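You operate a simulated robot arm through the tools that you are given. There is no shell and no other tool.

You are at the controls of a simulated two-armed robot. One attempt, no reset.

Task
Fit a new cartridge of the chart's grade and pump two shots.
Fine: the empty one goes in the grey box; clamp the new one; the blue knob stays on rollers. Where these are worked on the way, their far stop is far enough and under half their travel is too little: cartridge clamp.

Only the result counts: the job must be done as asked and must still hold three seconds after the hand-in. Knocking over, shifting, dropping, spilling or breaking anything else fails it.

Robot
Two 7-joint arms with two-finger parallel grippers on one trunk that stands fixed in place. Base frame: the origin is at the foot of the trunk, x ahead of it, y to its left, z up; the work surface is at about z = 0.72. Readings come in m, degrees, newtons and seconds.
The left shoulder is at [0.07, 0.188, 1.204], the right one opposite. With the tool pointing down near the work surface each hand reaches from about 0.16 to 0.76 m from the base axis, measured 20 degrees to its own side. Payload 3.91 kg a hand.
The TCP of each hand is the grasp point between the finger pads, 0.03 m short of the fingertips. In the tool frame z runs along the fingers and y along their closing line. The gripper opens to 0.11 m. The fingers are 0.02 m wide and 0.01 m thick; the gripper's body (0.048 by 0.112 m) begins 0.055 m behind the TCP.
Orientation is that of the tool frame in the base frame, as a unit quaternion [w, x, y, z]. With the fingers straight down and closing along the base's y, the tool's x points along the base's -x, its y along +y and its z along -z.

Tools
- The arms move only by the tool apply_moves. It takes "left_steps", "right_steps" or both (then of equal length, played together; a hand with none holds still); each is one flat list of numbers, 6 for each row, row after row: the shift along the tool's x, y, z in m, then the turn, a rotation vector about the tool's x, y, z in degrees. In form: [x, y, z, rx, ry, rz, x, y, z, rx, ry, rz, ...]. A call has 1 to 20 rows; each row shifts and turns the commanded pose from where the row before left it, along the tool's axes as they then stand. "left_claw" and "right_claw" are, for a hand that has rows, the finger opening in m, from 0 to 0.11, set as the call begins (left out, the last holds). A row lasts 0.2 s, in which the tool goes at most 0.05 m and 8.6 degrees; a call with a longer step from one row to the next is refused whole, and so is a gripper value outside its range. Where a pose cannot be reached the arm comes as near as it can. A force on the tool above 50 N (or 10 N above the force at the start of the call, whichever is more), or a blocked arm, ends the call early, and 0.2 s more pass. Each finger travels about 0.072 m/s and halts on what it meets, pressing with about 38 N; the grip force reading is that of the motor and also rises with nothing between the fingers. The clock runs only during rows and for 0.2 s after the last one: add rows that do not move to give the fingers time. The reply holds the time, the measured pose of the TCP, the force on the tool along the base axes, the opening and the grip force, in the units named above and with some noise, with the torque about the TCP (base axes, N m) and any sound that the robot's microphone picked up.
- Cameras (640 x 400 px; columns grow to the right, rows downward): "scene" is now at [0.1317, -0.0403, 1.4403]; the picture's right is [-0.44, -0.90, -0.00], its down [-0.44, 0.22, -0.87] and it looks along [0.78, -0.39, -0.49] (base axes); focal length 250 px, centre (320, 200). "left" rides on the left gripper at [0.072, -0.017, -0.103] in its tool frame; the picture's right is [0.23, 0.97, 0.00], its down [-0.76, 0.18, -0.62] and it looks along [-0.61, 0.14, 0.78] (tool axes); focal length 222 px, centre (320, 200). "right" rides on the right gripper at [0.072, 0.017, -0.103] in its tool frame; the picture's right is [-0.23, 0.97, 0.00], its down [-0.76, -0.18, -0.62] and it looks along [-0.61, -0.14, 0.78] (tool axes); focal length 222 px, centre (320, 200). There is no depth. A picture from a camera that has moved, and an enlarged one, comes with that camera's place and axes in the base frame and with its lens.
- grab_frame(camera): a new picture of that camera. No time passes.
- raise_lower(by): slides the trunk up (or, below 0, down) by that many m; the arms and the scene camera ride with it, the base frame stays. It gives what a move gives, with no picture.
- turn_head(pan, tilt): turns the head with the scene camera to pan (to the left, within 86 degrees either way) and tilt (down, from -29 to 69), counted from straight ahead of the robot. It gives what a move gives.
- enlarge(camera, box): a new picture of the part [left, top, right, bottom] of that camera's present view, enlarged. No time passes.
- finish_job(): hands the job in; it is judged then, once.

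Places have to be worked out from the pictures, the camera data and where the tool is seen. Open the grippers and draw the arms clear of the work before you hand the job in, unless the task says otherwise.

The tools are called by a JSON object that holds its "api" and its "payload". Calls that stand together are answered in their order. apply_moves: Moves the arms, as the interface text tells. Its arguments: {"type":"object","properties":{"left_steps":{"type":"array"},"left_claw":{"type":"number"},"right_steps":{"type":"array"},"right_claw":{"type":"number"}},"required":[]} The other tools are called the same way: raise_lower (by) slides the trunk up or down; turn_head (pan, tilt) turns the head that bears the scene camera; grab_frame (camera) takes a picture; enlarge (camera, box) takes an enlarged picture of a part of a camera's view; finish_job () hands the job in.

At the start:

```text
time: 0.0
left_tool_pos: [0.4581, -0.021, 1.2735]
left_ee_rot: [0.0, 0.0, 1.0, 0.001]
left_ft_force: [-1.0, 0.6, -0.1]
left_moment: [-0.03, -0.01, -0.02]
left_gripper_width: 0.1102
left_finger_force: 0.0
right_tool_pos: [0.4333, -0.4782, 1.2728]
right_ee_rot: [-0.001, 0.001, 1.0, 0.0]
right_ft_force: [-0.4, 1.0, 0.0]
right_moment: [0.0, 0.01, 0.01]
right_gripper_width: 0.1098
right_finger_force: 0.2
trunk travel left (down, up): [-0.714, 0.226]
head pan, tilt: [-26.4, 29.4]
```

scene: 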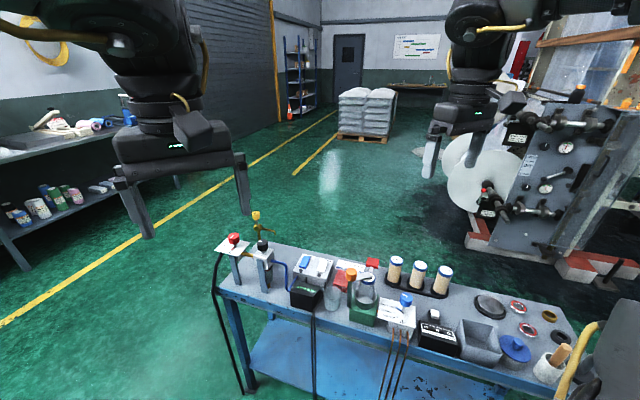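
right: 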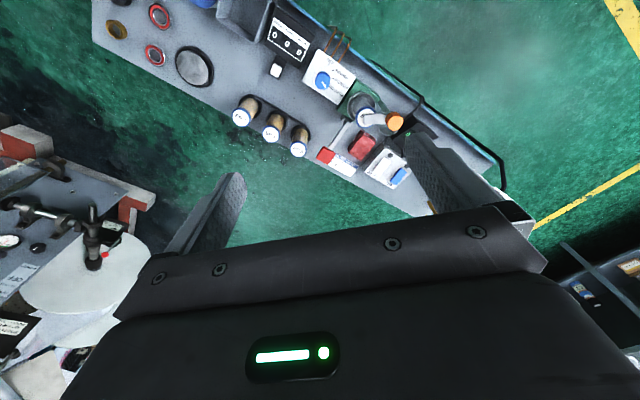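
left: 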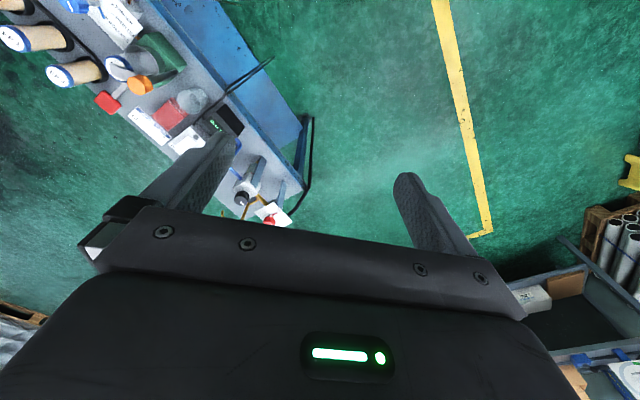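

The bench lies ahead and to the right with several devices on it. I'll enlarge parts of the scene view to identify the pump, cartridges, chart and box.

{"api": "enlarge", "payload": {"camera": "scene", "box": [200, 200, 360, 300]}}

{"api": "enlarge", "payload": {"camera": "scene", "box": [280, 240, 440, 340]}}

{"api": "enlarge", "payload": {"camera": "scene", "box": [400, 260, 592, 380]}}

{"api": "enlarge", "payload": {"camera": "scene", "box": [384, 25, 448, 65]}}

```text
4.00 times, centred on (280, 250) of scene
camera zoom: at [0.1317, -0.0403, 1.4403], right [-0.44, -0.9, 0.0], down [-0.44, 0.22, -0.87], along [0.78, -0.39, -0.49], focal length 999 px, centre (480, 0)
```

zoom: 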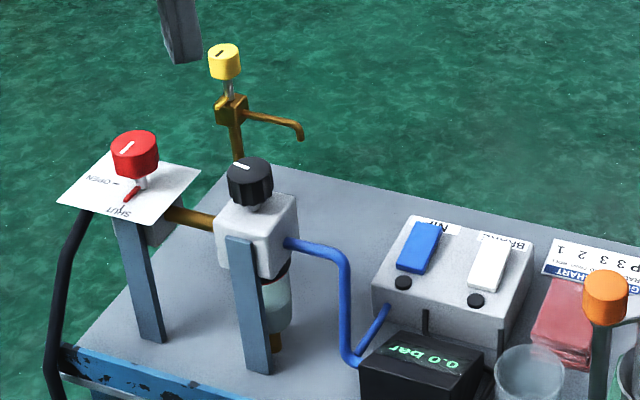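

```text
4.00 times, centred on (360, 290) of scene
camera zoom: at [0.1317, -0.0403, 1.4403], right [-0.44, -0.9, 0.0], down [-0.44, 0.22, -0.87], along [0.78, -0.39, -0.49], focal length 999 px, centre (160, -160)
```

zoom: 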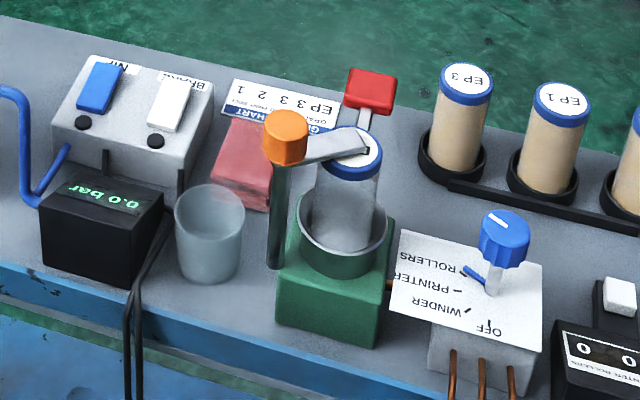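

```text
3.33 times, centred on (496, 320) of scene
camera zoom: at [0.1317, -0.0403, 1.4403], right [-0.44, -0.9, 0.0], down [-0.44, 0.22, -0.87], along [0.78, -0.39, -0.49], focal length 832 px, centre (-267, -200)
```

zoom: 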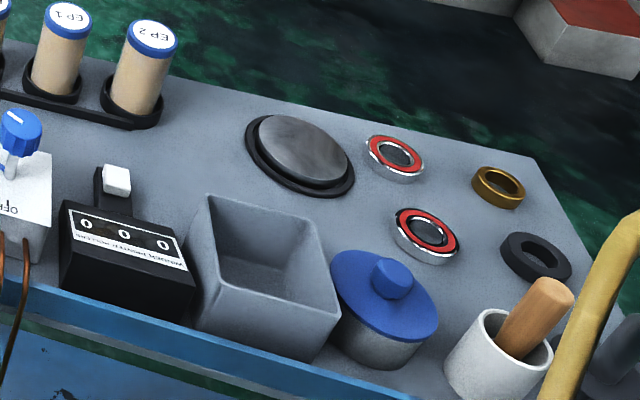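

```text
10.00 times, centred on (416, 45) of scene
camera zoom: at [0.1317, -0.0403, 1.4403], right [-0.44, -0.9, 0.0], down [-0.44, 0.22, -0.87], along [0.78, -0.39, -0.49], focal length 2497 px, centre (-640, 1750)
```

zoom: 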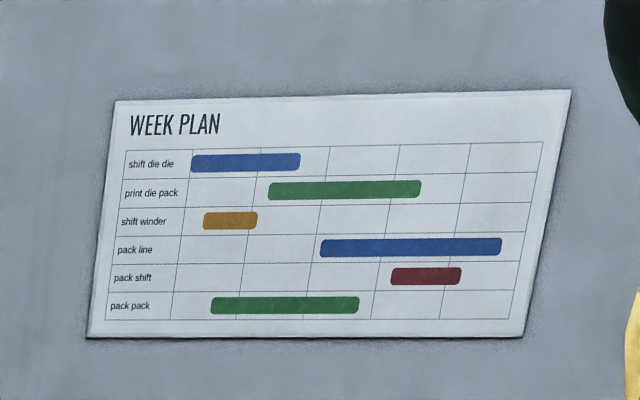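

The chart card lies behind the pump. I enlarge it, the pump, and the two selector knobs further.

{"api": "enlarge", "payload": {"camera": "scene", "box": [330, 255, 378, 285]}}

{"api": "enlarge", "payload": {"camera": "scene", "box": [335, 255, 399, 295]}}

{"api": "enlarge", "payload": {"camera": "right", "box": [300, 50, 420, 200]}}

{"api": "enlarge", "payload": {"camera": "right", "box": [220, 90, 348, 170]}}

{"api": "enlarge", "payload": {"camera": "left", "box": [80, 30, 240, 160]}}

```text
13.33 times, centred on (354, 270) of scene
camera zoom: at [0.1317, -0.0403, 1.4403], right [-0.44, -0.9, 0.0], down [-0.44, 0.22, -0.87], along [0.78, -0.39, -0.49], focal length 3329 px, centre (-133, -733)
```

zoom: 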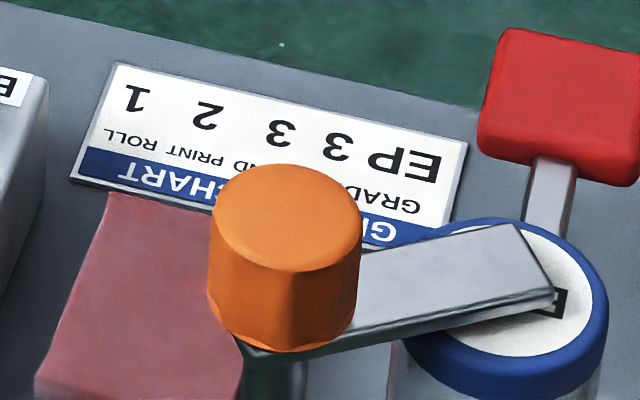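

```text
10.00 times, centred on (367, 275) of scene
camera zoom: at [0.1317, -0.0403, 1.4403], right [-0.44, -0.9, 0.0], down [-0.44, 0.22, -0.87], along [0.78, -0.39, -0.49], focal length 2497 px, centre (-150, -550)
```

zoom: 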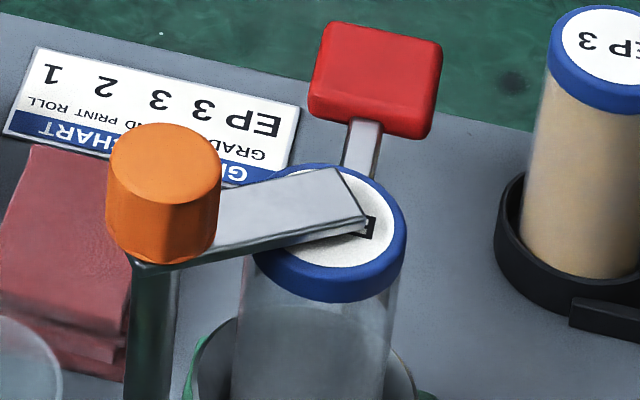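

```text
2.67 times, centred on (360, 125) of right
camera zoom: at [0.3607, -0.4608, 1.375], right [0.23, 0.97, 0.0], down [0.76, -0.18, 0.62], along [0.61, -0.14, -0.78], focal length 592 px, centre (213, 400)
```

zoom: 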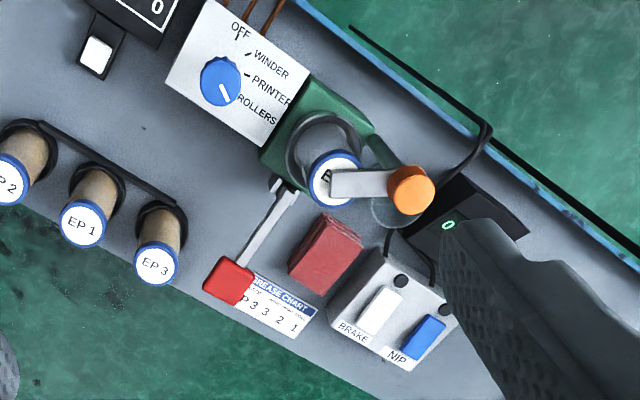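

```text
5.00 times, centred on (284, 130) of right
camera zoom: at [0.3607, -0.4608, 1.375], right [0.23, 0.97, 0.0], down [0.76, -0.18, 0.62], along [0.61, -0.14, -0.78], focal length 1111 px, centre (500, 550)
```

zoom: 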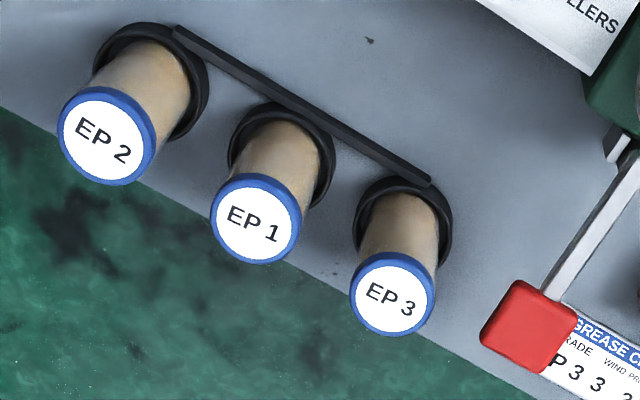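

```text
3.08 times, centred on (160, 95) of left
camera zoom: at [0.3842, -0.037, 1.3761], right [-0.23, 0.97, 0.0], down [0.76, 0.18, 0.62], along [0.61, 0.14, -0.78], focal length 684 px, centre (812, 523)
```

zoom: 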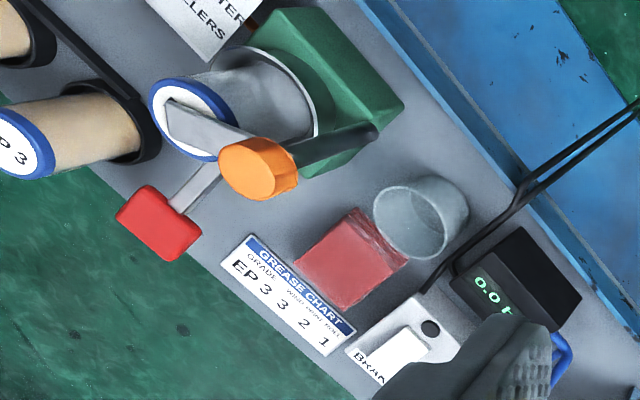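

Chart reads GRADE "EP 3" (WIND 3, PRINT 2, ROLL 1), so the EP 3 cartridge, which I place at about (0.605, -0.576), top z≈0.83; the pump's cap is near (0.543, -0.40, 0.88) and the red lever handle near (0.65, -0.51, 0.81). These are near the edge of reach, so I lower the trunk a bit.

{"api": "raise_lower", "payload": {"by": -0.15}}

```text
time: 1.8
left_tool_pos: [0.4567, -0.0204, 1.1228]
left_ee_rot: [0.0, -0.001, 1.0, 0.0]
left_ft_force: [0.9, -0.5, -0.2]
left_moment: [0.02, -0.01, 0.0]
left_gripper_width: 0.1099
left_finger_force: 0.1
right_tool_pos: [0.4332, -0.4774, 1.1218]
right_ee_rot: [0.0, 0.001, 1.0, 0.001]
right_ft_force: [-0.2, -1.0, 0.6]
right_moment: [0.0, 0.0, 0.01]
right_gripper_width: 0.1097
right_finger_force: 0.1
trunk travel left (down, up): [-0.564, 0.376]
head pan, tilt: [-26.4, 29.4]
```

I move the right hand so its camera views the pump closer, and re-aim the head at the pump.

{"api": "apply_moves", "payload": {"right_steps": [0.018, 0.032, 0.013, 0, 0, 0, 0.018, 0.032, 0.013, 0, 0, 0, 0.018, 0.032, 0.013, 0, 0, 0]}}

{"api": "turn_head", "payload": {"pan": -40, "tilt": 38}}

{"api": "grab_frame", "payload": {"camera": "right"}}

{"api": "grab_frame", "payload": {"camera": "scene"}}

```text
time: 2.5
left_tool_pos: [0.4561, -0.0193, 1.1235]
left_ee_rot: [0.0, 0.0, 1.0, 0.0]
left_ft_force: [-0.1, -0.5, 0.4]
left_moment: [0.0, 0.02, 0.0]
left_gripper_width: 0.1102
left_finger_force: 0.0
right_tool_pos: [0.3782, -0.3816, 1.0867]
right_ee_rot: [0.0, 0.001, 1.0, 0.0]
right_ft_force: [-0.3, 0.8, 0.2]
right_moment: [-0.01, 0.0, 0.02]
right_gripper_width: 0.1101
right_finger_force: 0.0
trunk travel left (down, up): [-0.564, 0.376]
head pan, tilt: [-26.4, 29.4]
```

```text
time: 3.3
left_tool_pos: [0.457, -0.0199, 1.1219]
left_ee_rot: [0.0, 0.0, 1.0, 0.0]
left_ft_force: [-0.2, 0.2, 0.0]
left_moment: [0.0, 0.0, -0.01]
left_gripper_width: 0.1099
left_finger_force: 0.1
right_tool_pos: [0.3792, -0.3829, 1.0845]
right_ee_rot: [0.001, 0.0, 1.0, -0.001]
right_ft_force: [0.7, 0.5, -0.5]
right_moment: [0.0, 0.03, -0.02]
right_gripper_width: 0.1098
right_finger_force: 0.2
trunk travel left (down, up): [-0.564, 0.376]
head pan, tilt: [-40.0, 38.0]
```

```text
taken
camera right: at [0.3072, -0.366, 1.1865], right [0.23, 0.97, 0.0], down [0.76, -0.18, 0.62], along [0.61, -0.14, -0.78], focal length 222 px, centre (320, 200)
```

right: 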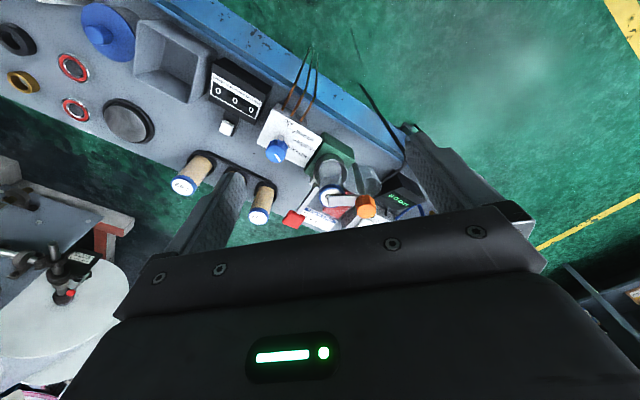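

```text
taken
camera scene: at [0.1167, -0.0555, 1.277], right [-0.64, -0.77, 0.0], down [-0.47, 0.4, -0.79], along [0.6, -0.51, -0.62], focal length 250 px, centre (320, 200)
```

scene: 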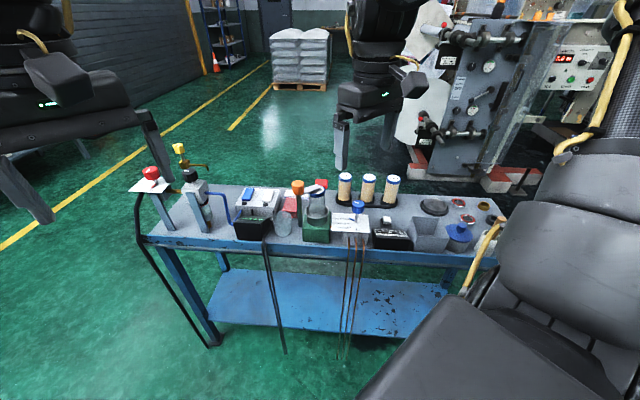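

The views are clear; I zoom into the pump, knob and rack from both cameras for geometry.

{"api": "enlarge", "payload": {"camera": "scene", "box": [260, 160, 388, 240]}}

{"api": "enlarge", "payload": {"camera": "right", "box": [240, 120, 400, 240]}}

{"api": "enlarge", "payload": {"camera": "scene", "box": [330, 160, 506, 270]}}

```text
5.00 times, centred on (324, 200) of scene
camera zoom: at [0.1167, -0.0555, 1.277], right [-0.64, -0.77, 0.0], down [-0.47, 0.4, -0.79], along [0.6, -0.51, -0.62], focal length 1248 px, centre (300, 200)
```

zoom: 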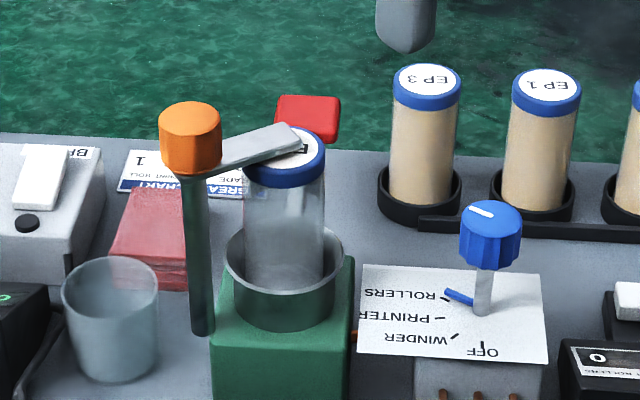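

```text
3.33 times, centred on (320, 180) of right
camera zoom: at [0.3072, -0.366, 1.1865], right [0.23, 0.97, 0.0], down [0.76, -0.18, 0.62], along [0.61, -0.14, -0.78], focal length 740 px, centre (320, 267)
```

zoom: 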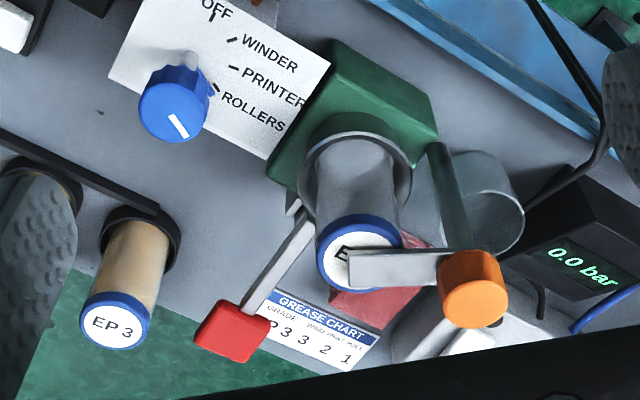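

```text
3.64 times, centred on (418, 215) of scene
camera zoom: at [0.1167, -0.0555, 1.277], right [-0.64, -0.77, 0.0], down [-0.47, 0.4, -0.79], along [0.6, -0.51, -0.62], focal length 908 px, centre (-36, 146)
```

zoom: 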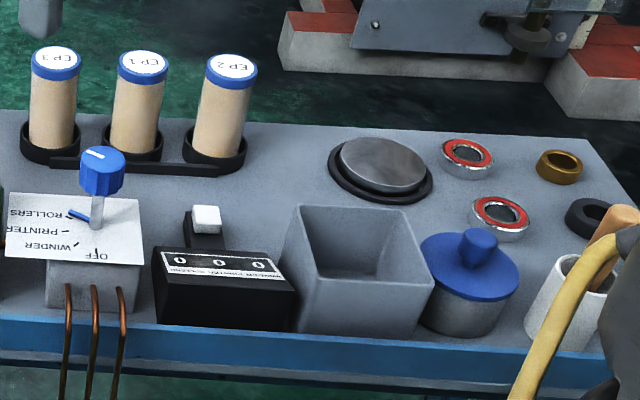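

The selector is on ROLLERS, the counters read 0 0 0. I estimate the clamp knob (pivot) at (0.553, -0.349), top z≈0.922, arm pointing to -y over the empty's cap at (0.543, -0.401, 0.88). I go above the knob with the fingers partly open.

{"api": "apply_moves", "payload": {"right_steps": [-0.0348, 0.0068, 0.0189, 0, 0, 0, -0.0348, 0.0068, 0.0189, 0, 0, 0, -0.0348, 0.0068, 0.0189, 0, 0, 0, -0.0348, 0.0068, 0.0189, 0, 0, 0, -0.0348, 0.0068, 0.0189, 0, 0, 0, 0, 0, 0, 0, 0, 0], "right_claw": 0.06}}

{"api": "enlarge", "payload": {"camera": "scene", "box": [228, 120, 388, 240]}}

{"api": "grab_frame", "payload": {"camera": "right"}}

{"api": "grab_frame", "payload": {"camera": "left"}}

```text
time: 4.7
left_tool_pos: [0.4553, -0.0201, 1.1228]
left_ee_rot: [0.001, 0.0, 1.0, 0.001]
left_ft_force: [-0.6, 0.3, 0.4]
left_moment: [0.01, -0.06, 0.02]
left_gripper_width: 0.1101
left_finger_force: 0.0
right_tool_pos: [0.551, -0.3471, 0.9916]
right_ee_rot: [0.001, 0.0, 1.0, -0.001]
right_ft_force: [-0.4, -0.9, 0.3]
right_moment: [0.0, -0.02, 0.0]
right_gripper_width: 0.0597
right_finger_force: 0.0
trunk travel left (down, up): [-0.564, 0.376]
head pan, tilt: [-40.0, 38.0]
```

```text
3.33 times, centred on (308, 180) of scene
camera zoom: at [0.1149, -0.0553, 1.2772], right [-0.64, -0.77, 0.0], down [-0.47, 0.4, -0.79], along [0.6, -0.51, -0.61], focal length 832 px, centre (360, 267)
```

zoom: 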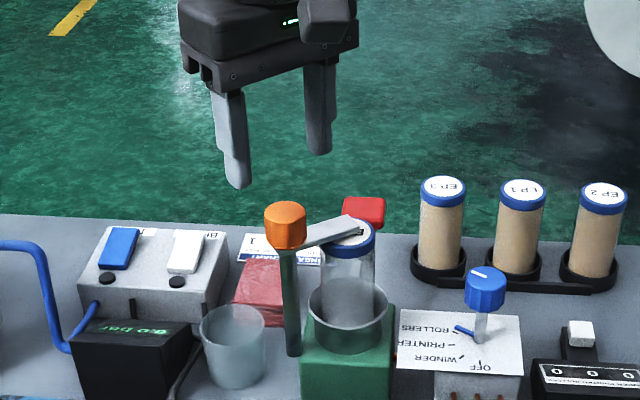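

```text
taken
camera right: at [0.48, -0.3302, 1.0936], right [0.23, 0.97, 0.0], down [0.76, -0.18, 0.62], along [0.61, -0.14, -0.78], focal length 222 px, centre (320, 200)
```

right: 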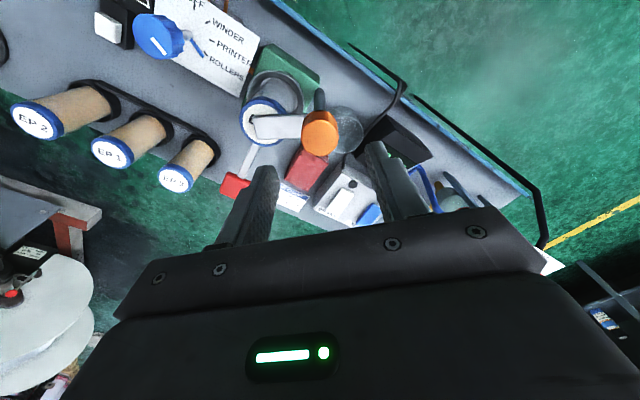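

```text
taken
camera left: at [0.3826, -0.0369, 1.2267], right [-0.23, 0.97, 0.0], down [0.76, 0.18, 0.62], along [0.61, 0.14, -0.78], focal length 222 px, centre (320, 200)
```

left: 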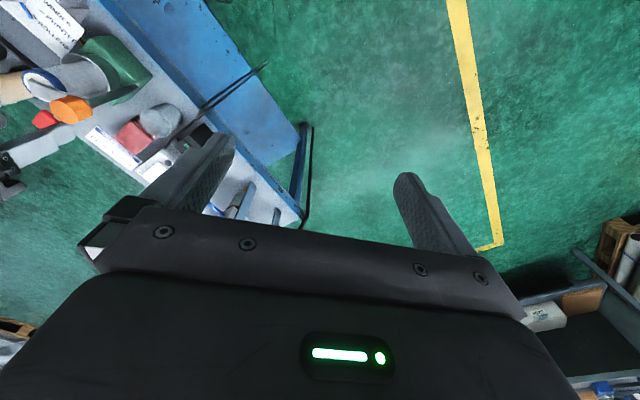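

The gripper is centred above the knob as computed. I descend to TCP z≈0.932 (tips just above the clamp arm) and close on the knob.

{"api": "apply_moves", "payload": {"right_steps": [-0.001, -0.0005, 0.02, 0, 0, 0, -0.001, -0.0005, 0.02, 0, 0, 0, 0, 0, 0.02, 0, 0, 0]}}

{"api": "apply_moves", "payload": {"right_steps": [0, 0, 0, 0, 0, 0, 0, 0, 0, 0, 0, 0, 0, 0, 0, 0, 0, 0, 0, 0, 0, 0, 0, 0], "right_claw": 0.0}}

{"api": "enlarge", "payload": {"camera": "scene", "box": [260, 140, 388, 220]}}

```text
time: 5.5
left_tool_pos: [0.4574, -0.0196, 1.1232]
left_ee_rot: [-0.001, 0.0, 1.0, 0.0]
left_ft_force: [-0.2, 1.0, 0.3]
left_moment: [-0.02, 0.0, -0.01]
left_gripper_width: 0.1101
left_finger_force: 0.1
right_tool_pos: [0.5551, -0.349, 0.9291]
right_ee_rot: [0.0, 0.0, 1.0, 0.0]
right_ft_force: [0.7, 0.7, -0.9]
right_moment: [0.02, 0.02, -0.01]
right_gripper_width: 0.06
right_finger_force: 0.1
trunk travel left (down, up): [-0.564, 0.376]
head pan, tilt: [-40.0, 38.0]
```

```text
time: 6.5
left_tool_pos: [0.456, -0.0181, 1.1235]
left_ee_rot: [0.001, -0.001, 1.0, 0.0]
left_ft_force: [-1.8, 0.7, 0.5]
left_moment: [0.01, 0.0, 0.0]
left_gripper_width: 0.1099
left_finger_force: 0.0
right_tool_pos: [0.5547, -0.3465, 0.9295]
right_ee_rot: [-0.001, -0.001, 1.0, 0.0]
right_ft_force: [-4.9, 12.5, -6.9]
right_moment: [0.55, -0.21, -0.05]
right_gripper_width: 0.0312
right_finger_force: 45.1
trunk travel left (down, up): [-0.564, 0.376]
head pan, tilt: [-40.0, 38.0]
```

```text
5.00 times, centred on (324, 180) of scene
camera zoom: at [0.1165, -0.0538, 1.277], right [-0.64, -0.77, 0.0], down [-0.47, 0.39, -0.79], along [0.6, -0.51, -0.62], focal length 1248 px, centre (300, 300)
```

zoom: 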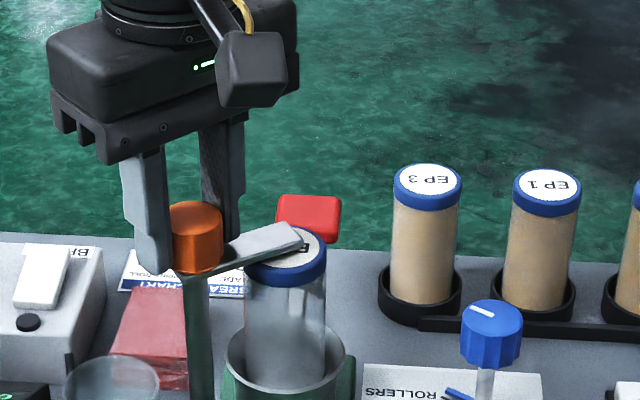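

Gripped at 0.031 m with a ~12 N sideways pull (knob ~2-3 mm toward +y). I relax that offset and then turn the knob gently one way to see whether it swings.

{"api": "apply_moves", "payload": {"right_steps": [0.001, 0.003, 0, 0, 0, 0, 0, 0, 0, 0, 0, 5, 0, 0, 0, 0, 0, 5, 0, 0, 0, 0, 0, 5]}}

{"api": "enlarge", "payload": {"camera": "scene", "box": [260, 140, 388, 220]}}

```text
time: 7.5
left_tool_pos: [0.4565, -0.0217, 1.1239]
left_ee_rot: [0.0, -0.001, 1.0, 0.001]
left_ft_force: [0.9, 0.5, 0.2]
left_moment: [0.03, 0.0, 0.01]
left_gripper_width: 0.1098
left_finger_force: 0.1
right_tool_pos: [0.5536, -0.348, 0.9296]
right_ee_rot: [0.001, 0.133, 0.991, 0.0]
right_ft_force: [1.2, -10.0, 4.6]
right_moment: [-0.37, -0.09, 0.32]
right_gripper_width: 0.0313
right_finger_force: 45.6
trunk travel left (down, up): [-0.564, 0.376]
head pan, tilt: [-40.0, 38.0]
```

```text
5.00 times, centred on (324, 180) of scene
camera zoom: at [0.1161, -0.0567, 1.2771], right [-0.64, -0.77, 0.0], down [-0.47, 0.4, -0.79], along [0.6, -0.51, -0.62], focal length 1248 px, centre (300, 300)
```

zoom: 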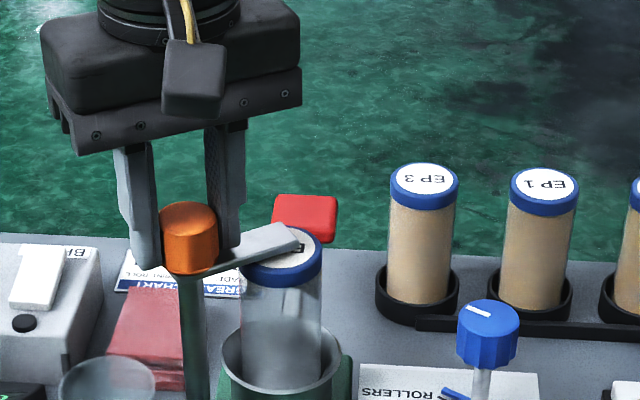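

The arm stayed put with a resisting torque of 0.3 N·m, so this direction looks like the closed stop. I turn the other way.

{"api": "apply_moves", "payload": {"right_steps": [0, -0.001, 0, 0, 0, -8, 0, 0, 0, 0, 0, -8, 0, 0, 0, 0, 0, -8, 0, 0, 0, 0, 0, -8]}}

{"api": "enlarge", "payload": {"camera": "scene", "box": [260, 140, 388, 220]}}

```text
time: 8.5
left_tool_pos: [0.4562, -0.0206, 1.1237]
left_ee_rot: [0.0, -0.001, 1.0, -0.001]
left_ft_force: [-0.2, 0.6, 0.4]
left_moment: [0.0, 0.03, 0.03]
left_gripper_width: 0.11
left_finger_force: 0.2
right_tool_pos: [0.5533, -0.3462, 0.9294]
right_ee_rot: [0.001, -0.149, 0.989, 0.0]
right_ft_force: [6.4, -7.0, 11.5]
right_moment: [-0.25, 0.56, 0.02]
right_gripper_width: 0.0312
right_finger_force: 45.0
trunk travel left (down, up): [-0.564, 0.376]
head pan, tilt: [-40.0, 38.0]
```

```text
5.00 times, centred on (324, 180) of scene
camera zoom: at [0.1165, -0.0556, 1.2771], right [-0.64, -0.77, 0.0], down [-0.47, 0.4, -0.79], along [0.6, -0.51, -0.62], focal length 1248 px, centre (300, 300)
```

zoom: 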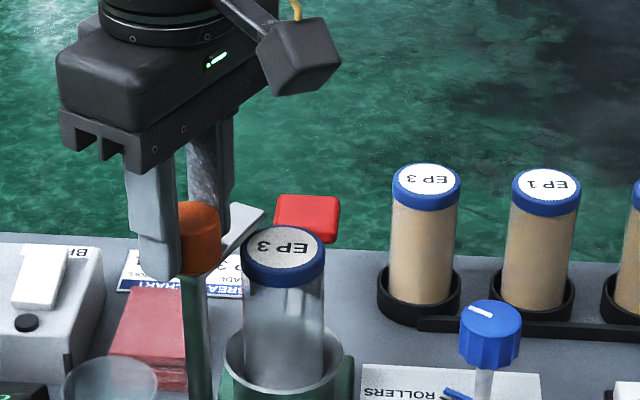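

The clamp swung away (and the empty cap reads EP 3 too, greyed). I keep turning this way toward the far stop.

{"api": "apply_moves", "payload": {"right_steps": [0, 0, 0, 0, 0, -8, 0, 0, 0, 0, 0, -8, 0, 0, 0, 0, 0, -8, 0, 0, 0, 0, 0, -8, 0, 0, 0, 0, 0, -8, 0, 0, 0, 0, 0, -8]}}

{"api": "enlarge", "payload": {"camera": "scene", "box": [260, 140, 388, 220]}}

```text
time: 9.9
left_tool_pos: [0.4567, -0.0198, 1.1223]
left_ee_rot: [0.0, -0.001, 1.0, 0.0]
left_ft_force: [-0.2, 0.3, 0.0]
left_moment: [0.03, 0.0, 0.0]
left_gripper_width: 0.1101
left_finger_force: 0.0
right_tool_pos: [0.5518, -0.3441, 0.9289]
right_ee_rot: [0.0, -0.54, 0.842, 0.001]
right_ft_force: [-3.5, 8.6, 1.4]
right_moment: [1.2, -0.39, 0.02]
right_gripper_width: 0.0311
right_finger_force: 45.0
trunk travel left (down, up): [-0.564, 0.376]
head pan, tilt: [-40.0, 38.0]
```

```text
5.00 times, centred on (324, 180) of scene
camera zoom: at [0.1156, -0.054, 1.2771], right [-0.64, -0.77, 0.0], down [-0.47, 0.39, -0.79], along [0.6, -0.51, -0.61], focal length 1248 px, centre (300, 300)
```

zoom: 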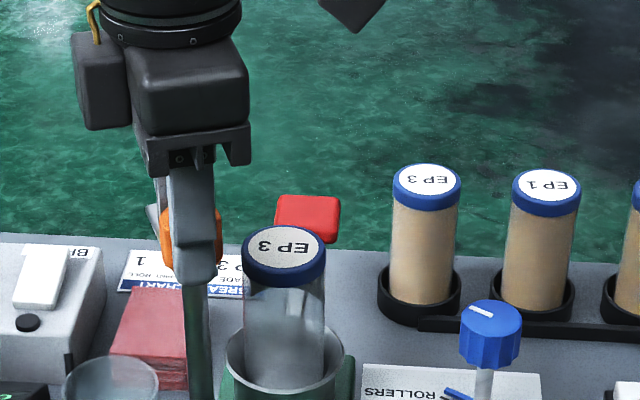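

It keeps turning freely (arm now points away behind the post). I continue to find the far stop.

{"api": "apply_moves", "payload": {"right_steps": [0, 0, 0, 0, 0, -8, 0, 0, 0, 0, 0, -8, 0, 0, 0, 0, 0, -8, 0, 0, 0, 0, 0, -8]}}

{"api": "enlarge", "payload": {"camera": "scene", "box": [260, 140, 388, 220]}}

```text
time: 10.9
left_tool_pos: [0.4557, -0.0186, 1.1223]
left_ee_rot: [0.001, 0.0, 1.0, 0.0]
left_ft_force: [0.1, 0.6, 0.9]
left_moment: [0.0, -0.03, 0.03]
left_gripper_width: 0.1099
left_finger_force: 0.1
right_tool_pos: [0.5503, -0.3464, 0.9309]
right_ee_rot: [0.002, 0.751, -0.661, 0.0]
right_ft_force: [-17.0, 18.7, -10.7]
right_moment: [-0.05, 0.3, -0.04]
right_gripper_width: 0.0313
right_finger_force: 45.2
trunk travel left (down, up): [-0.564, 0.376]
head pan, tilt: [-40.0, 38.0]
```

```text
5.00 times, centred on (324, 180) of scene
camera zoom: at [0.1149, -0.0531, 1.2771], right [-0.64, -0.77, 0.0], down [-0.47, 0.39, -0.79], along [0.6, -0.51, -0.61], focal length 1248 px, centre (300, 300)
```

zoom: 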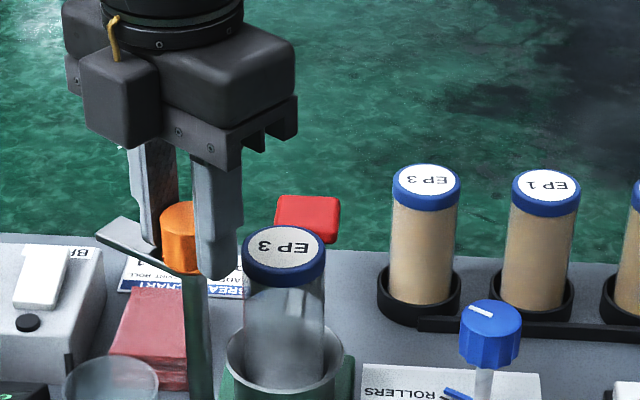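

The arm is now swung >110° off the cartridge. I relax the sideways load and turn a little more to see if the stop is there.

{"api": "apply_moves", "payload": {"right_steps": [-0.002, 0.0015, 0, 0, 0, 0, 0, 0, 0, 0, 0, -8, 0, 0, 0, 0, 0, -8]}}

{"api": "enlarge", "payload": {"camera": "scene", "box": [260, 140, 388, 220]}}

```text
time: 11.7
left_tool_pos: [0.4575, -0.021, 1.1233]
left_ee_rot: [0.0, 0.001, 1.0, 0.001]
left_ft_force: [-0.6, -0.1, -0.2]
left_moment: [0.01, -0.03, 0.01]
left_gripper_width: 0.1102
left_finger_force: 0.0
right_tool_pos: [0.5507, -0.3472, 0.9298]
right_ee_rot: [0.0, 0.833, -0.553, 0.001]
right_ft_force: [-3.5, -5.0, -0.8]
right_moment: [-0.08, 0.04, -0.33]
right_gripper_width: 0.0314
right_finger_force: 44.6
trunk travel left (down, up): [-0.564, 0.376]
head pan, tilt: [-40.0, 38.0]
```

```text
5.00 times, centred on (324, 180) of scene
camera zoom: at [0.1161, -0.0562, 1.2772], right [-0.64, -0.77, 0.0], down [-0.47, 0.4, -0.79], along [0.6, -0.51, -0.62], focal length 1248 px, centre (300, 300)
```

zoom: 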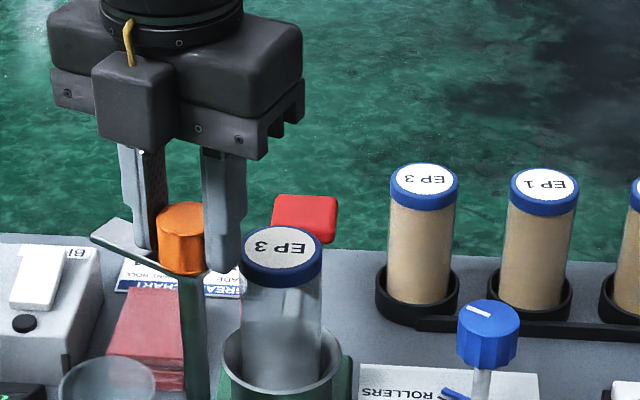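

The arm held still with -0.33 N·m: the far stop is reached. I release the knob and rise.

{"api": "apply_moves", "payload": {"right_steps": [0, 0, 0, 0, 0, 0, 0, 0, 0, 0, 0, 0, 0, 0, -0.02, 0, 0, 0, 0, 0, -0.025, 0, 0, 0, 0, 0, -0.025, 0, 0, 0, 0, 0, 0, 0, 0, 7.5, 0, 0, 0, 0, 0, 7.5, 0, 0, 0, 0, 0, 7.0], "right_claw": 0.06}}

{"api": "grab_frame", "payload": {"camera": "right"}}

{"api": "enlarge", "payload": {"camera": "scene", "box": [260, 140, 388, 220]}}

```text
time: 13.5
left_tool_pos: [0.4577, -0.0206, 1.1215]
left_ee_rot: [-0.001, 0.0, 1.0, 0.0]
left_ft_force: [-0.1, -0.2, -0.7]
left_moment: [0.0, 0.01, 0.02]
left_gripper_width: 0.1104
left_finger_force: 0.0
right_tool_pos: [0.5518, -0.3434, 0.9998]
right_ee_rot: [0.001, 0.712, -0.702, 0.0]
right_ft_force: [0.6, 0.9, 0.3]
right_moment: [-0.01, 0.0, 0.0]
right_gripper_width: 0.0597
right_finger_force: 0.1
trunk travel left (down, up): [-0.564, 0.376]
head pan, tilt: [-40.0, 38.0]
```

```text
taken
camera right: at [0.5365, -0.4173, 1.1018], right [-0.98, 0.21, 0.0], down [0.17, 0.76, 0.62], along [0.13, 0.61, -0.78], focal length 222 px, centre (320, 200)
```

right: 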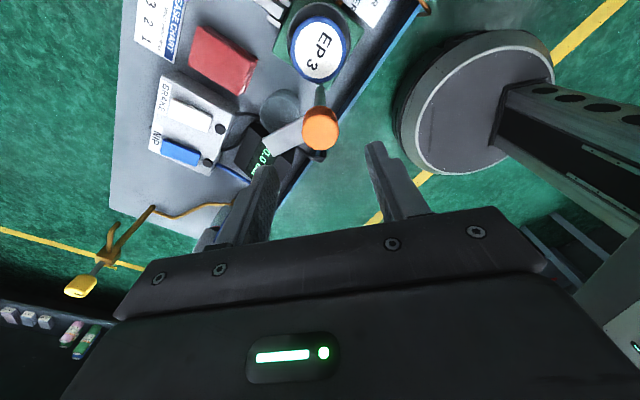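

```text
5.00 times, centred on (324, 180) of scene
camera zoom: at [0.1165, -0.0553, 1.277], right [-0.64, -0.77, 0.0], down [-0.47, 0.4, -0.79], along [0.6, -0.51, -0.62], focal length 1248 px, centre (300, 300)
```

zoom: 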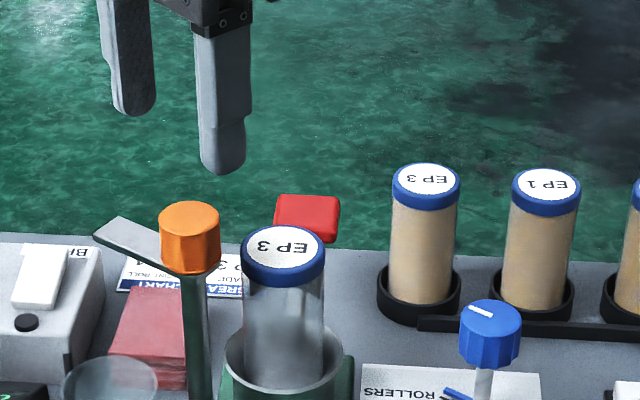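

Clamp is parked open. I move over the empty's cap (≈0.543, -0.401) with fingers closing along x, opening 0.07.

{"api": "apply_moves", "payload": {"right_steps": [0.029, 0.0045, 0.005, 0, 0, 0, 0.029, 0.0045, 0.005, 0, 0, 0, 0, 0, 0.02, 0, 0, 0, 0, 0, 0.02, 0, 0, 0], "right_claw": 0.07}}

{"api": "enlarge", "payload": {"camera": "scene", "box": [260, 140, 388, 220]}}

{"api": "grab_frame", "payload": {"camera": "right"}}

```text
time: 14.5
left_tool_pos: [0.4572, -0.0208, 1.123]
left_ee_rot: [0.0, 0.0, 1.0, -0.001]
left_ft_force: [0.2, -0.1, 0.9]
left_moment: [0.01, -0.02, -0.01]
left_gripper_width: 0.1098
left_finger_force: 0.0
right_tool_pos: [0.5441, -0.4032, 0.9485]
right_ee_rot: [0.0, 0.713, -0.701, -0.001]
right_ft_force: [0.6, -0.2, 0.8]
right_moment: [0.0, 0.01, 0.01]
right_gripper_width: 0.0699
right_finger_force: 0.1
trunk travel left (down, up): [-0.564, 0.376]
head pan, tilt: [-40.0, 38.0]
```

```text
5.00 times, centred on (324, 180) of scene
camera zoom: at [0.1167, -0.0559, 1.277], right [-0.64, -0.77, 0.0], down [-0.47, 0.4, -0.79], along [0.6, -0.51, -0.62], focal length 1248 px, centre (300, 300)
```

zoom: 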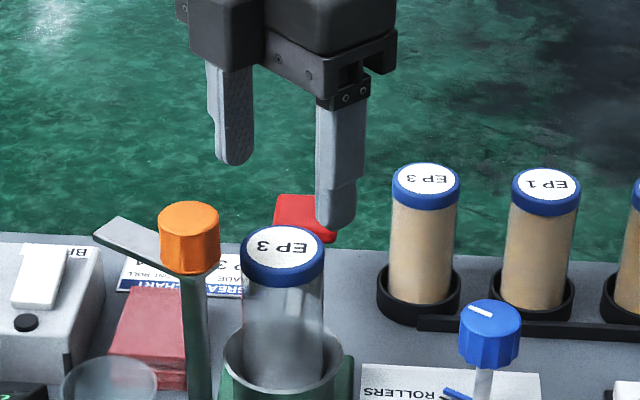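

```text
taken
camera right: at [0.5291, -0.4763, 1.051], right [-0.98, 0.21, 0.0], down [0.16, 0.76, 0.62], along [0.13, 0.61, -0.78], focal length 222 px, centre (320, 200)
```

right: 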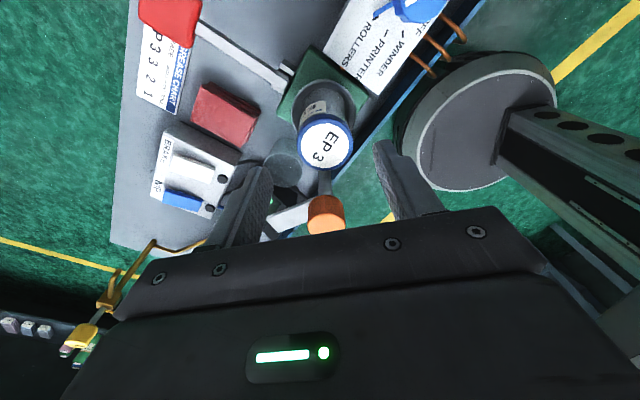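

Alignment with the cap is good within a few millimetres. I descend to TCP z≈0.872 and close on the cap.

{"api": "apply_moves", "payload": {"right_steps": [-0.002, 0.001, 0.025, 0, 0, 0, 0, 0, 0.025, 0, 0, 0, 0, 0, 0.026, 0, 0, 0]}}

{"api": "apply_moves", "payload": {"right_steps": [0, 0, 0, 0, 0, 0, 0, 0, 0, 0, 0, 0, 0, 0, 0, 0, 0, 0, 0, 0, 0, 0, 0, 0], "right_claw": 0.0}}

{"api": "enlarge", "payload": {"camera": "scene", "box": [260, 140, 388, 220]}}

```text
time: 15.3
left_tool_pos: [0.4569, -0.021, 1.1228]
left_ee_rot: [0.0, 0.0, 1.0, -0.001]
left_ft_force: [-0.6, 0.2, 0.3]
left_moment: [0.03, 0.01, -0.01]
left_gripper_width: 0.1098
left_finger_force: 0.1
right_tool_pos: [0.543, -0.4043, 0.8732]
right_ee_rot: [0.0, 0.714, -0.7, 0.0]
right_ft_force: [0.0, 0.0, -0.3]
right_moment: [0.04, 0.01, 0.01]
right_gripper_width: 0.0699
right_finger_force: 0.1
trunk travel left (down, up): [-0.564, 0.376]
head pan, tilt: [-40.0, 38.0]
```

```text
time: 16.3
left_tool_pos: [0.4582, -0.0196, 1.1238]
left_ee_rot: [0.0, -0.001, 1.0, 0.0]
left_ft_force: [-0.5, 0.2, 0.8]
left_moment: [-0.04, 0.03, 0.0]
left_gripper_width: 0.11
left_finger_force: 0.0
right_tool_pos: [0.5431, -0.4044, 0.8731]
right_ee_rot: [0.0, 0.713, -0.701, -0.001]
right_ft_force: [-0.9, 0.4, -1.0]
right_moment: [-0.01, 0.03, 0.04]
right_gripper_width: 0.0448
right_finger_force: 38.1
trunk travel left (down, up): [-0.564, 0.376]
head pan, tilt: [-40.0, 38.0]
```

```text
5.00 times, centred on (324, 180) of scene
camera zoom: at [0.1166, -0.0554, 1.277], right [-0.64, -0.77, 0.0], down [-0.47, 0.4, -0.79], along [0.6, -0.51, -0.62], focal length 1248 px, centre (300, 300)
```

zoom: 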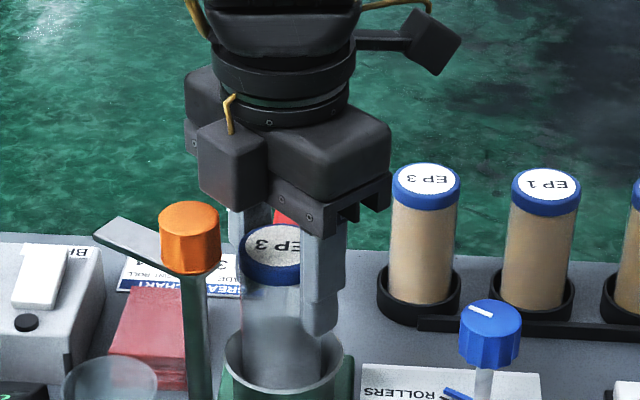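

Gripped the cap centred (0.0448 m wide) with no side force. I lift slowly straight up.

{"api": "apply_moves", "payload": {"right_steps": [0, 0, -0.005, 0, 0, 0, 0, 0, -0.01, 0, 0, 0, 0, 0, -0.02, 0, 0, 0]}}

{"api": "apply_moves", "payload": {"right_steps": [0, 0, -0.03, 0, 0, 0, 0, 0, -0.03, 0, 0, 0, 0, 0, -0.03, 0, 0, 0, 0, 0, -0.03, 0, 0, 0]}}

{"api": "grab_frame", "payload": {"camera": "scene"}}

{"api": "enlarge", "payload": {"camera": "scene", "box": [260, 100, 388, 220]}}

```text
time: 17.1
left_tool_pos: [0.4569, -0.0195, 1.1221]
left_ee_rot: [0.0, 0.001, 1.0, 0.0]
left_ft_force: [0.5, 0.4, 0.1]
left_moment: [-0.01, -0.02, 0.01]
left_gripper_width: 0.11
left_finger_force: 0.1
right_tool_pos: [0.5422, -0.4018, 0.9094]
right_ee_rot: [0.0, 0.714, -0.701, 0.0]
right_ft_force: [0.6, 0.4, -1.3]
right_moment: [-0.02, -0.02, 0.0]
right_gripper_width: 0.0448
right_finger_force: 38.1
trunk travel left (down, up): [-0.564, 0.376]
head pan, tilt: [-40.0, 38.0]
```

```text
time: 18.1
left_tool_pos: [0.4562, -0.0199, 1.1239]
left_ee_rot: [0.0, 0.0, 1.0, 0.0]
left_ft_force: [0.5, 0.1, 0.4]
left_moment: [-0.03, 0.03, 0.01]
left_gripper_width: 0.11
left_finger_force: 0.0
right_tool_pos: [0.5425, -0.4, 1.0273]
right_ee_rot: [-0.001, 0.713, -0.701, 0.0]
right_ft_force: [1.5, 0.1, -0.7]
right_moment: [0.01, 0.0, 0.0]
right_gripper_width: 0.0448
right_finger_force: 38.4
trunk travel left (down, up): [-0.564, 0.376]
head pan, tilt: [-40.0, 38.0]
```

```text
taken
camera scene: at [0.1161, -0.0548, 1.277], right [-0.64, -0.77, 0.0], down [-0.47, 0.4, -0.79], along [0.6, -0.51, -0.62], focal length 250 px, centre (320, 200)
```

scene: 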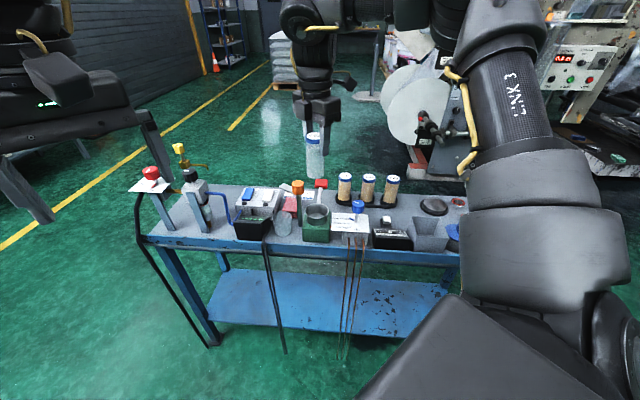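

```text
3.33 times, centred on (324, 160) of scene
camera zoom: at [0.1161, -0.0548, 1.277], right [-0.64, -0.77, 0.0], down [-0.47, 0.4, -0.79], along [0.6, -0.51, -0.62], focal length 832 px, centre (307, 333)
```

zoom: 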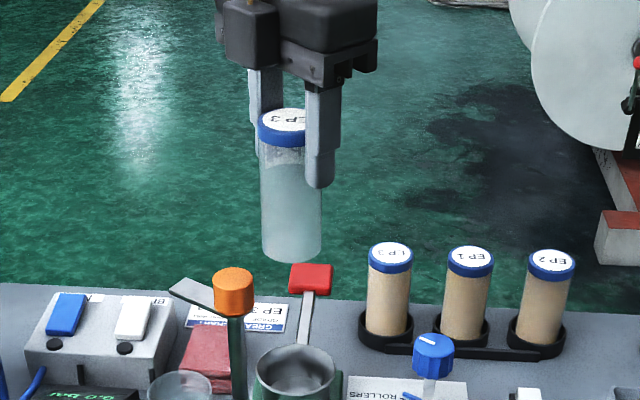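

The empty came out cleanly (length ≈0.105, bottom ≈0.094 below TCP). Before carrying it, I locate the grey box precisely.

{"api": "enlarge", "payload": {"camera": "scene", "box": [380, 190, 476, 260]}}

{"api": "grab_frame", "payload": {"camera": "right"}}

```text
5.71 times, centred on (428, 225) of scene
camera zoom: at [0.1161, -0.0548, 1.277], right [-0.64, -0.77, 0.0], down [-0.47, 0.4, -0.79], along [0.6, -0.51, -0.62], focal length 1427 px, centre (-297, 57)
```

zoom: 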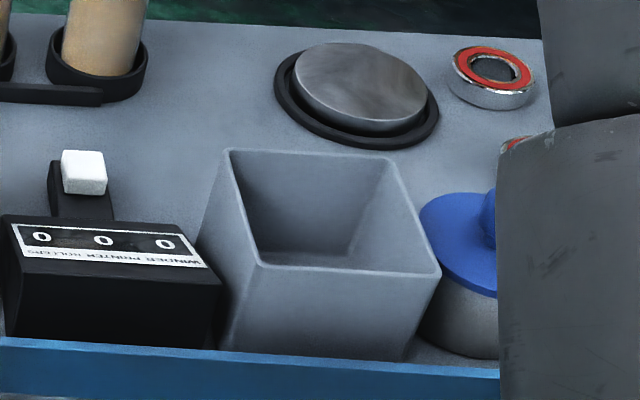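

```text
taken
camera right: at [0.5267, -0.4734, 1.1304], right [-0.98, 0.21, 0.0], down [0.16, 0.76, 0.62], along [0.13, 0.61, -0.78], focal length 222 px, centre (320, 200)
```

right: 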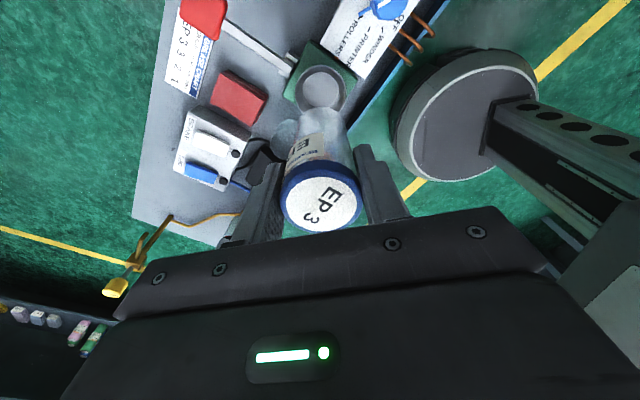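

Box rim is at roughly z 0.78–0.80, centre near (0.305, -0.605). I carry the empty toward it at safe height, then turn 45° so the fingers align with the box sides, and look again.

{"api": "apply_moves", "payload": {"right_steps": [0.028, 0.0309, 0, 0, 0, 0, 0.028, 0.0309, 0, 0, 0, 0, 0.028, 0.0309, 0, 0, 0, 0, 0.028, 0.0309, 0, 0, 0, 0, 0.028, 0.0309, 0, 0, 0, 0, 0.028, 0.0309, 0, 0, 0, 0, 0.028, 0.0309, 0, 0, 0, 0, 0, 0, 0, 0, 0, 7.5, 0, 0, 0, 0, 0, 7.5, 0, 0, 0, 0, 0, 7.5, 0, 0, 0, 0, 0, 7.5, 0, 0, 0, 0, 0, 7.5, 0, 0, 0, 0, 0, 7.5, 0, 0, 0, 0, 0, 0]}}

{"api": "grab_frame", "payload": {"camera": "right"}}

{"api": "grab_frame", "payload": {"camera": "scene"}}

```text
time: 21.1
left_tool_pos: [0.4559, -0.0209, 1.1226]
left_ee_rot: [-0.001, 0.0, 1.0, -0.001]
left_ft_force: [0.1, -0.1, -0.1]
left_moment: [0.04, 0.02, 0.0]
left_gripper_width: 0.1101
left_finger_force: 0.0
right_tool_pos: [0.3294, -0.602, 1.0281]
right_ee_rot: [0.0, -0.39, 0.921, 0.0]
right_ft_force: [-0.1, -0.8, -1.0]
right_moment: [0.02, 0.0, -0.02]
right_gripper_width: 0.0449
right_finger_force: 38.4
trunk travel left (down, up): [-0.564, 0.376]
head pan, tilt: [-40.0, 38.0]
```

```text
taken
camera right: at [0.2674, -0.641, 1.1305], right [-0.54, 0.84, 0.0], down [0.66, 0.42, 0.62], along [0.52, 0.34, -0.78], focal length 222 px, centre (320, 200)
```

right: 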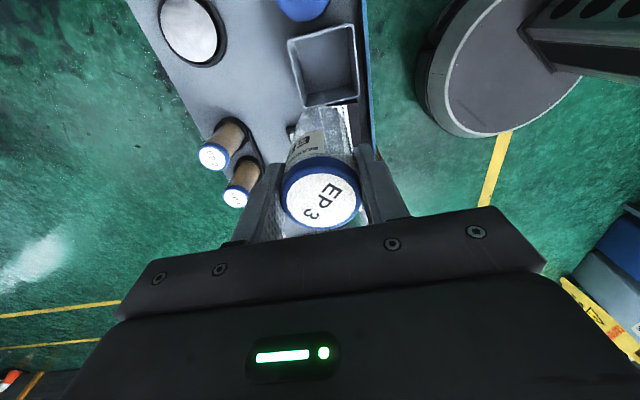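

```text
taken
camera scene: at [0.1165, -0.0556, 1.277], right [-0.64, -0.77, 0.0], down [-0.47, 0.4, -0.79], along [0.6, -0.51, -0.62], focal length 250 px, centre (320, 200)
```

scene: 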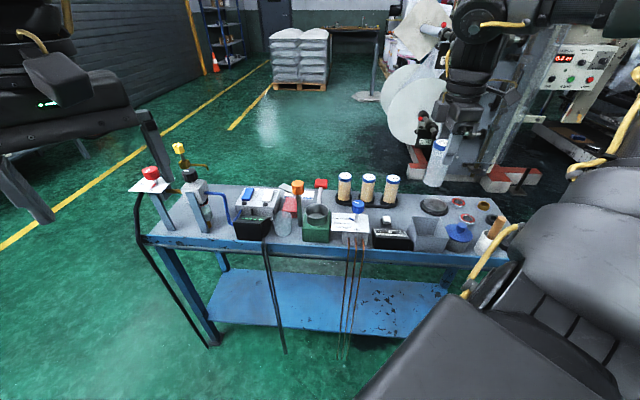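

I zoom in on the box from the wrist camera to fix its centre.

{"api": "enlarge", "payload": {"camera": "right", "box": [250, 0, 410, 120]}}

{"api": "enlarge", "payload": {"camera": "scene", "box": [380, 120, 500, 260]}}

```text
3.33 times, centred on (330, 60) of right
camera zoom: at [0.2674, -0.641, 1.1305], right [-0.54, 0.84, 0.0], down [0.66, 0.42, 0.62], along [0.52, 0.34, -0.78], focal length 740 px, centre (287, 667)
```

zoom: 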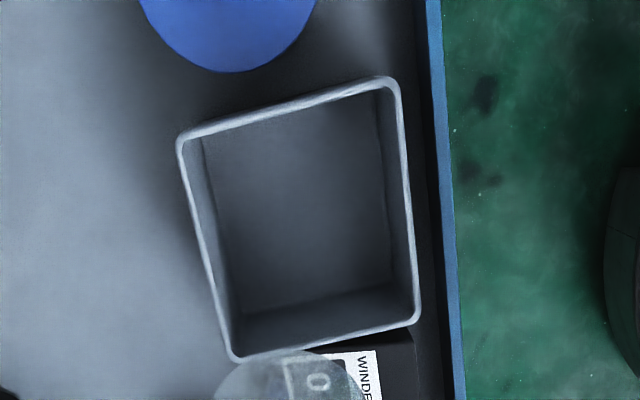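

```text
2.86 times, centred on (440, 190) of scene
camera zoom: at [0.1165, -0.0556, 1.277], right [-0.64, -0.77, 0.0], down [-0.47, 0.4, -0.79], along [0.6, -0.51, -0.62], focal length 713 px, centre (-23, 229)
```

zoom: 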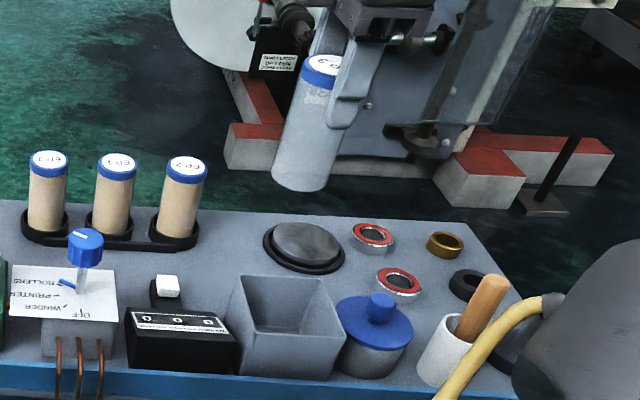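

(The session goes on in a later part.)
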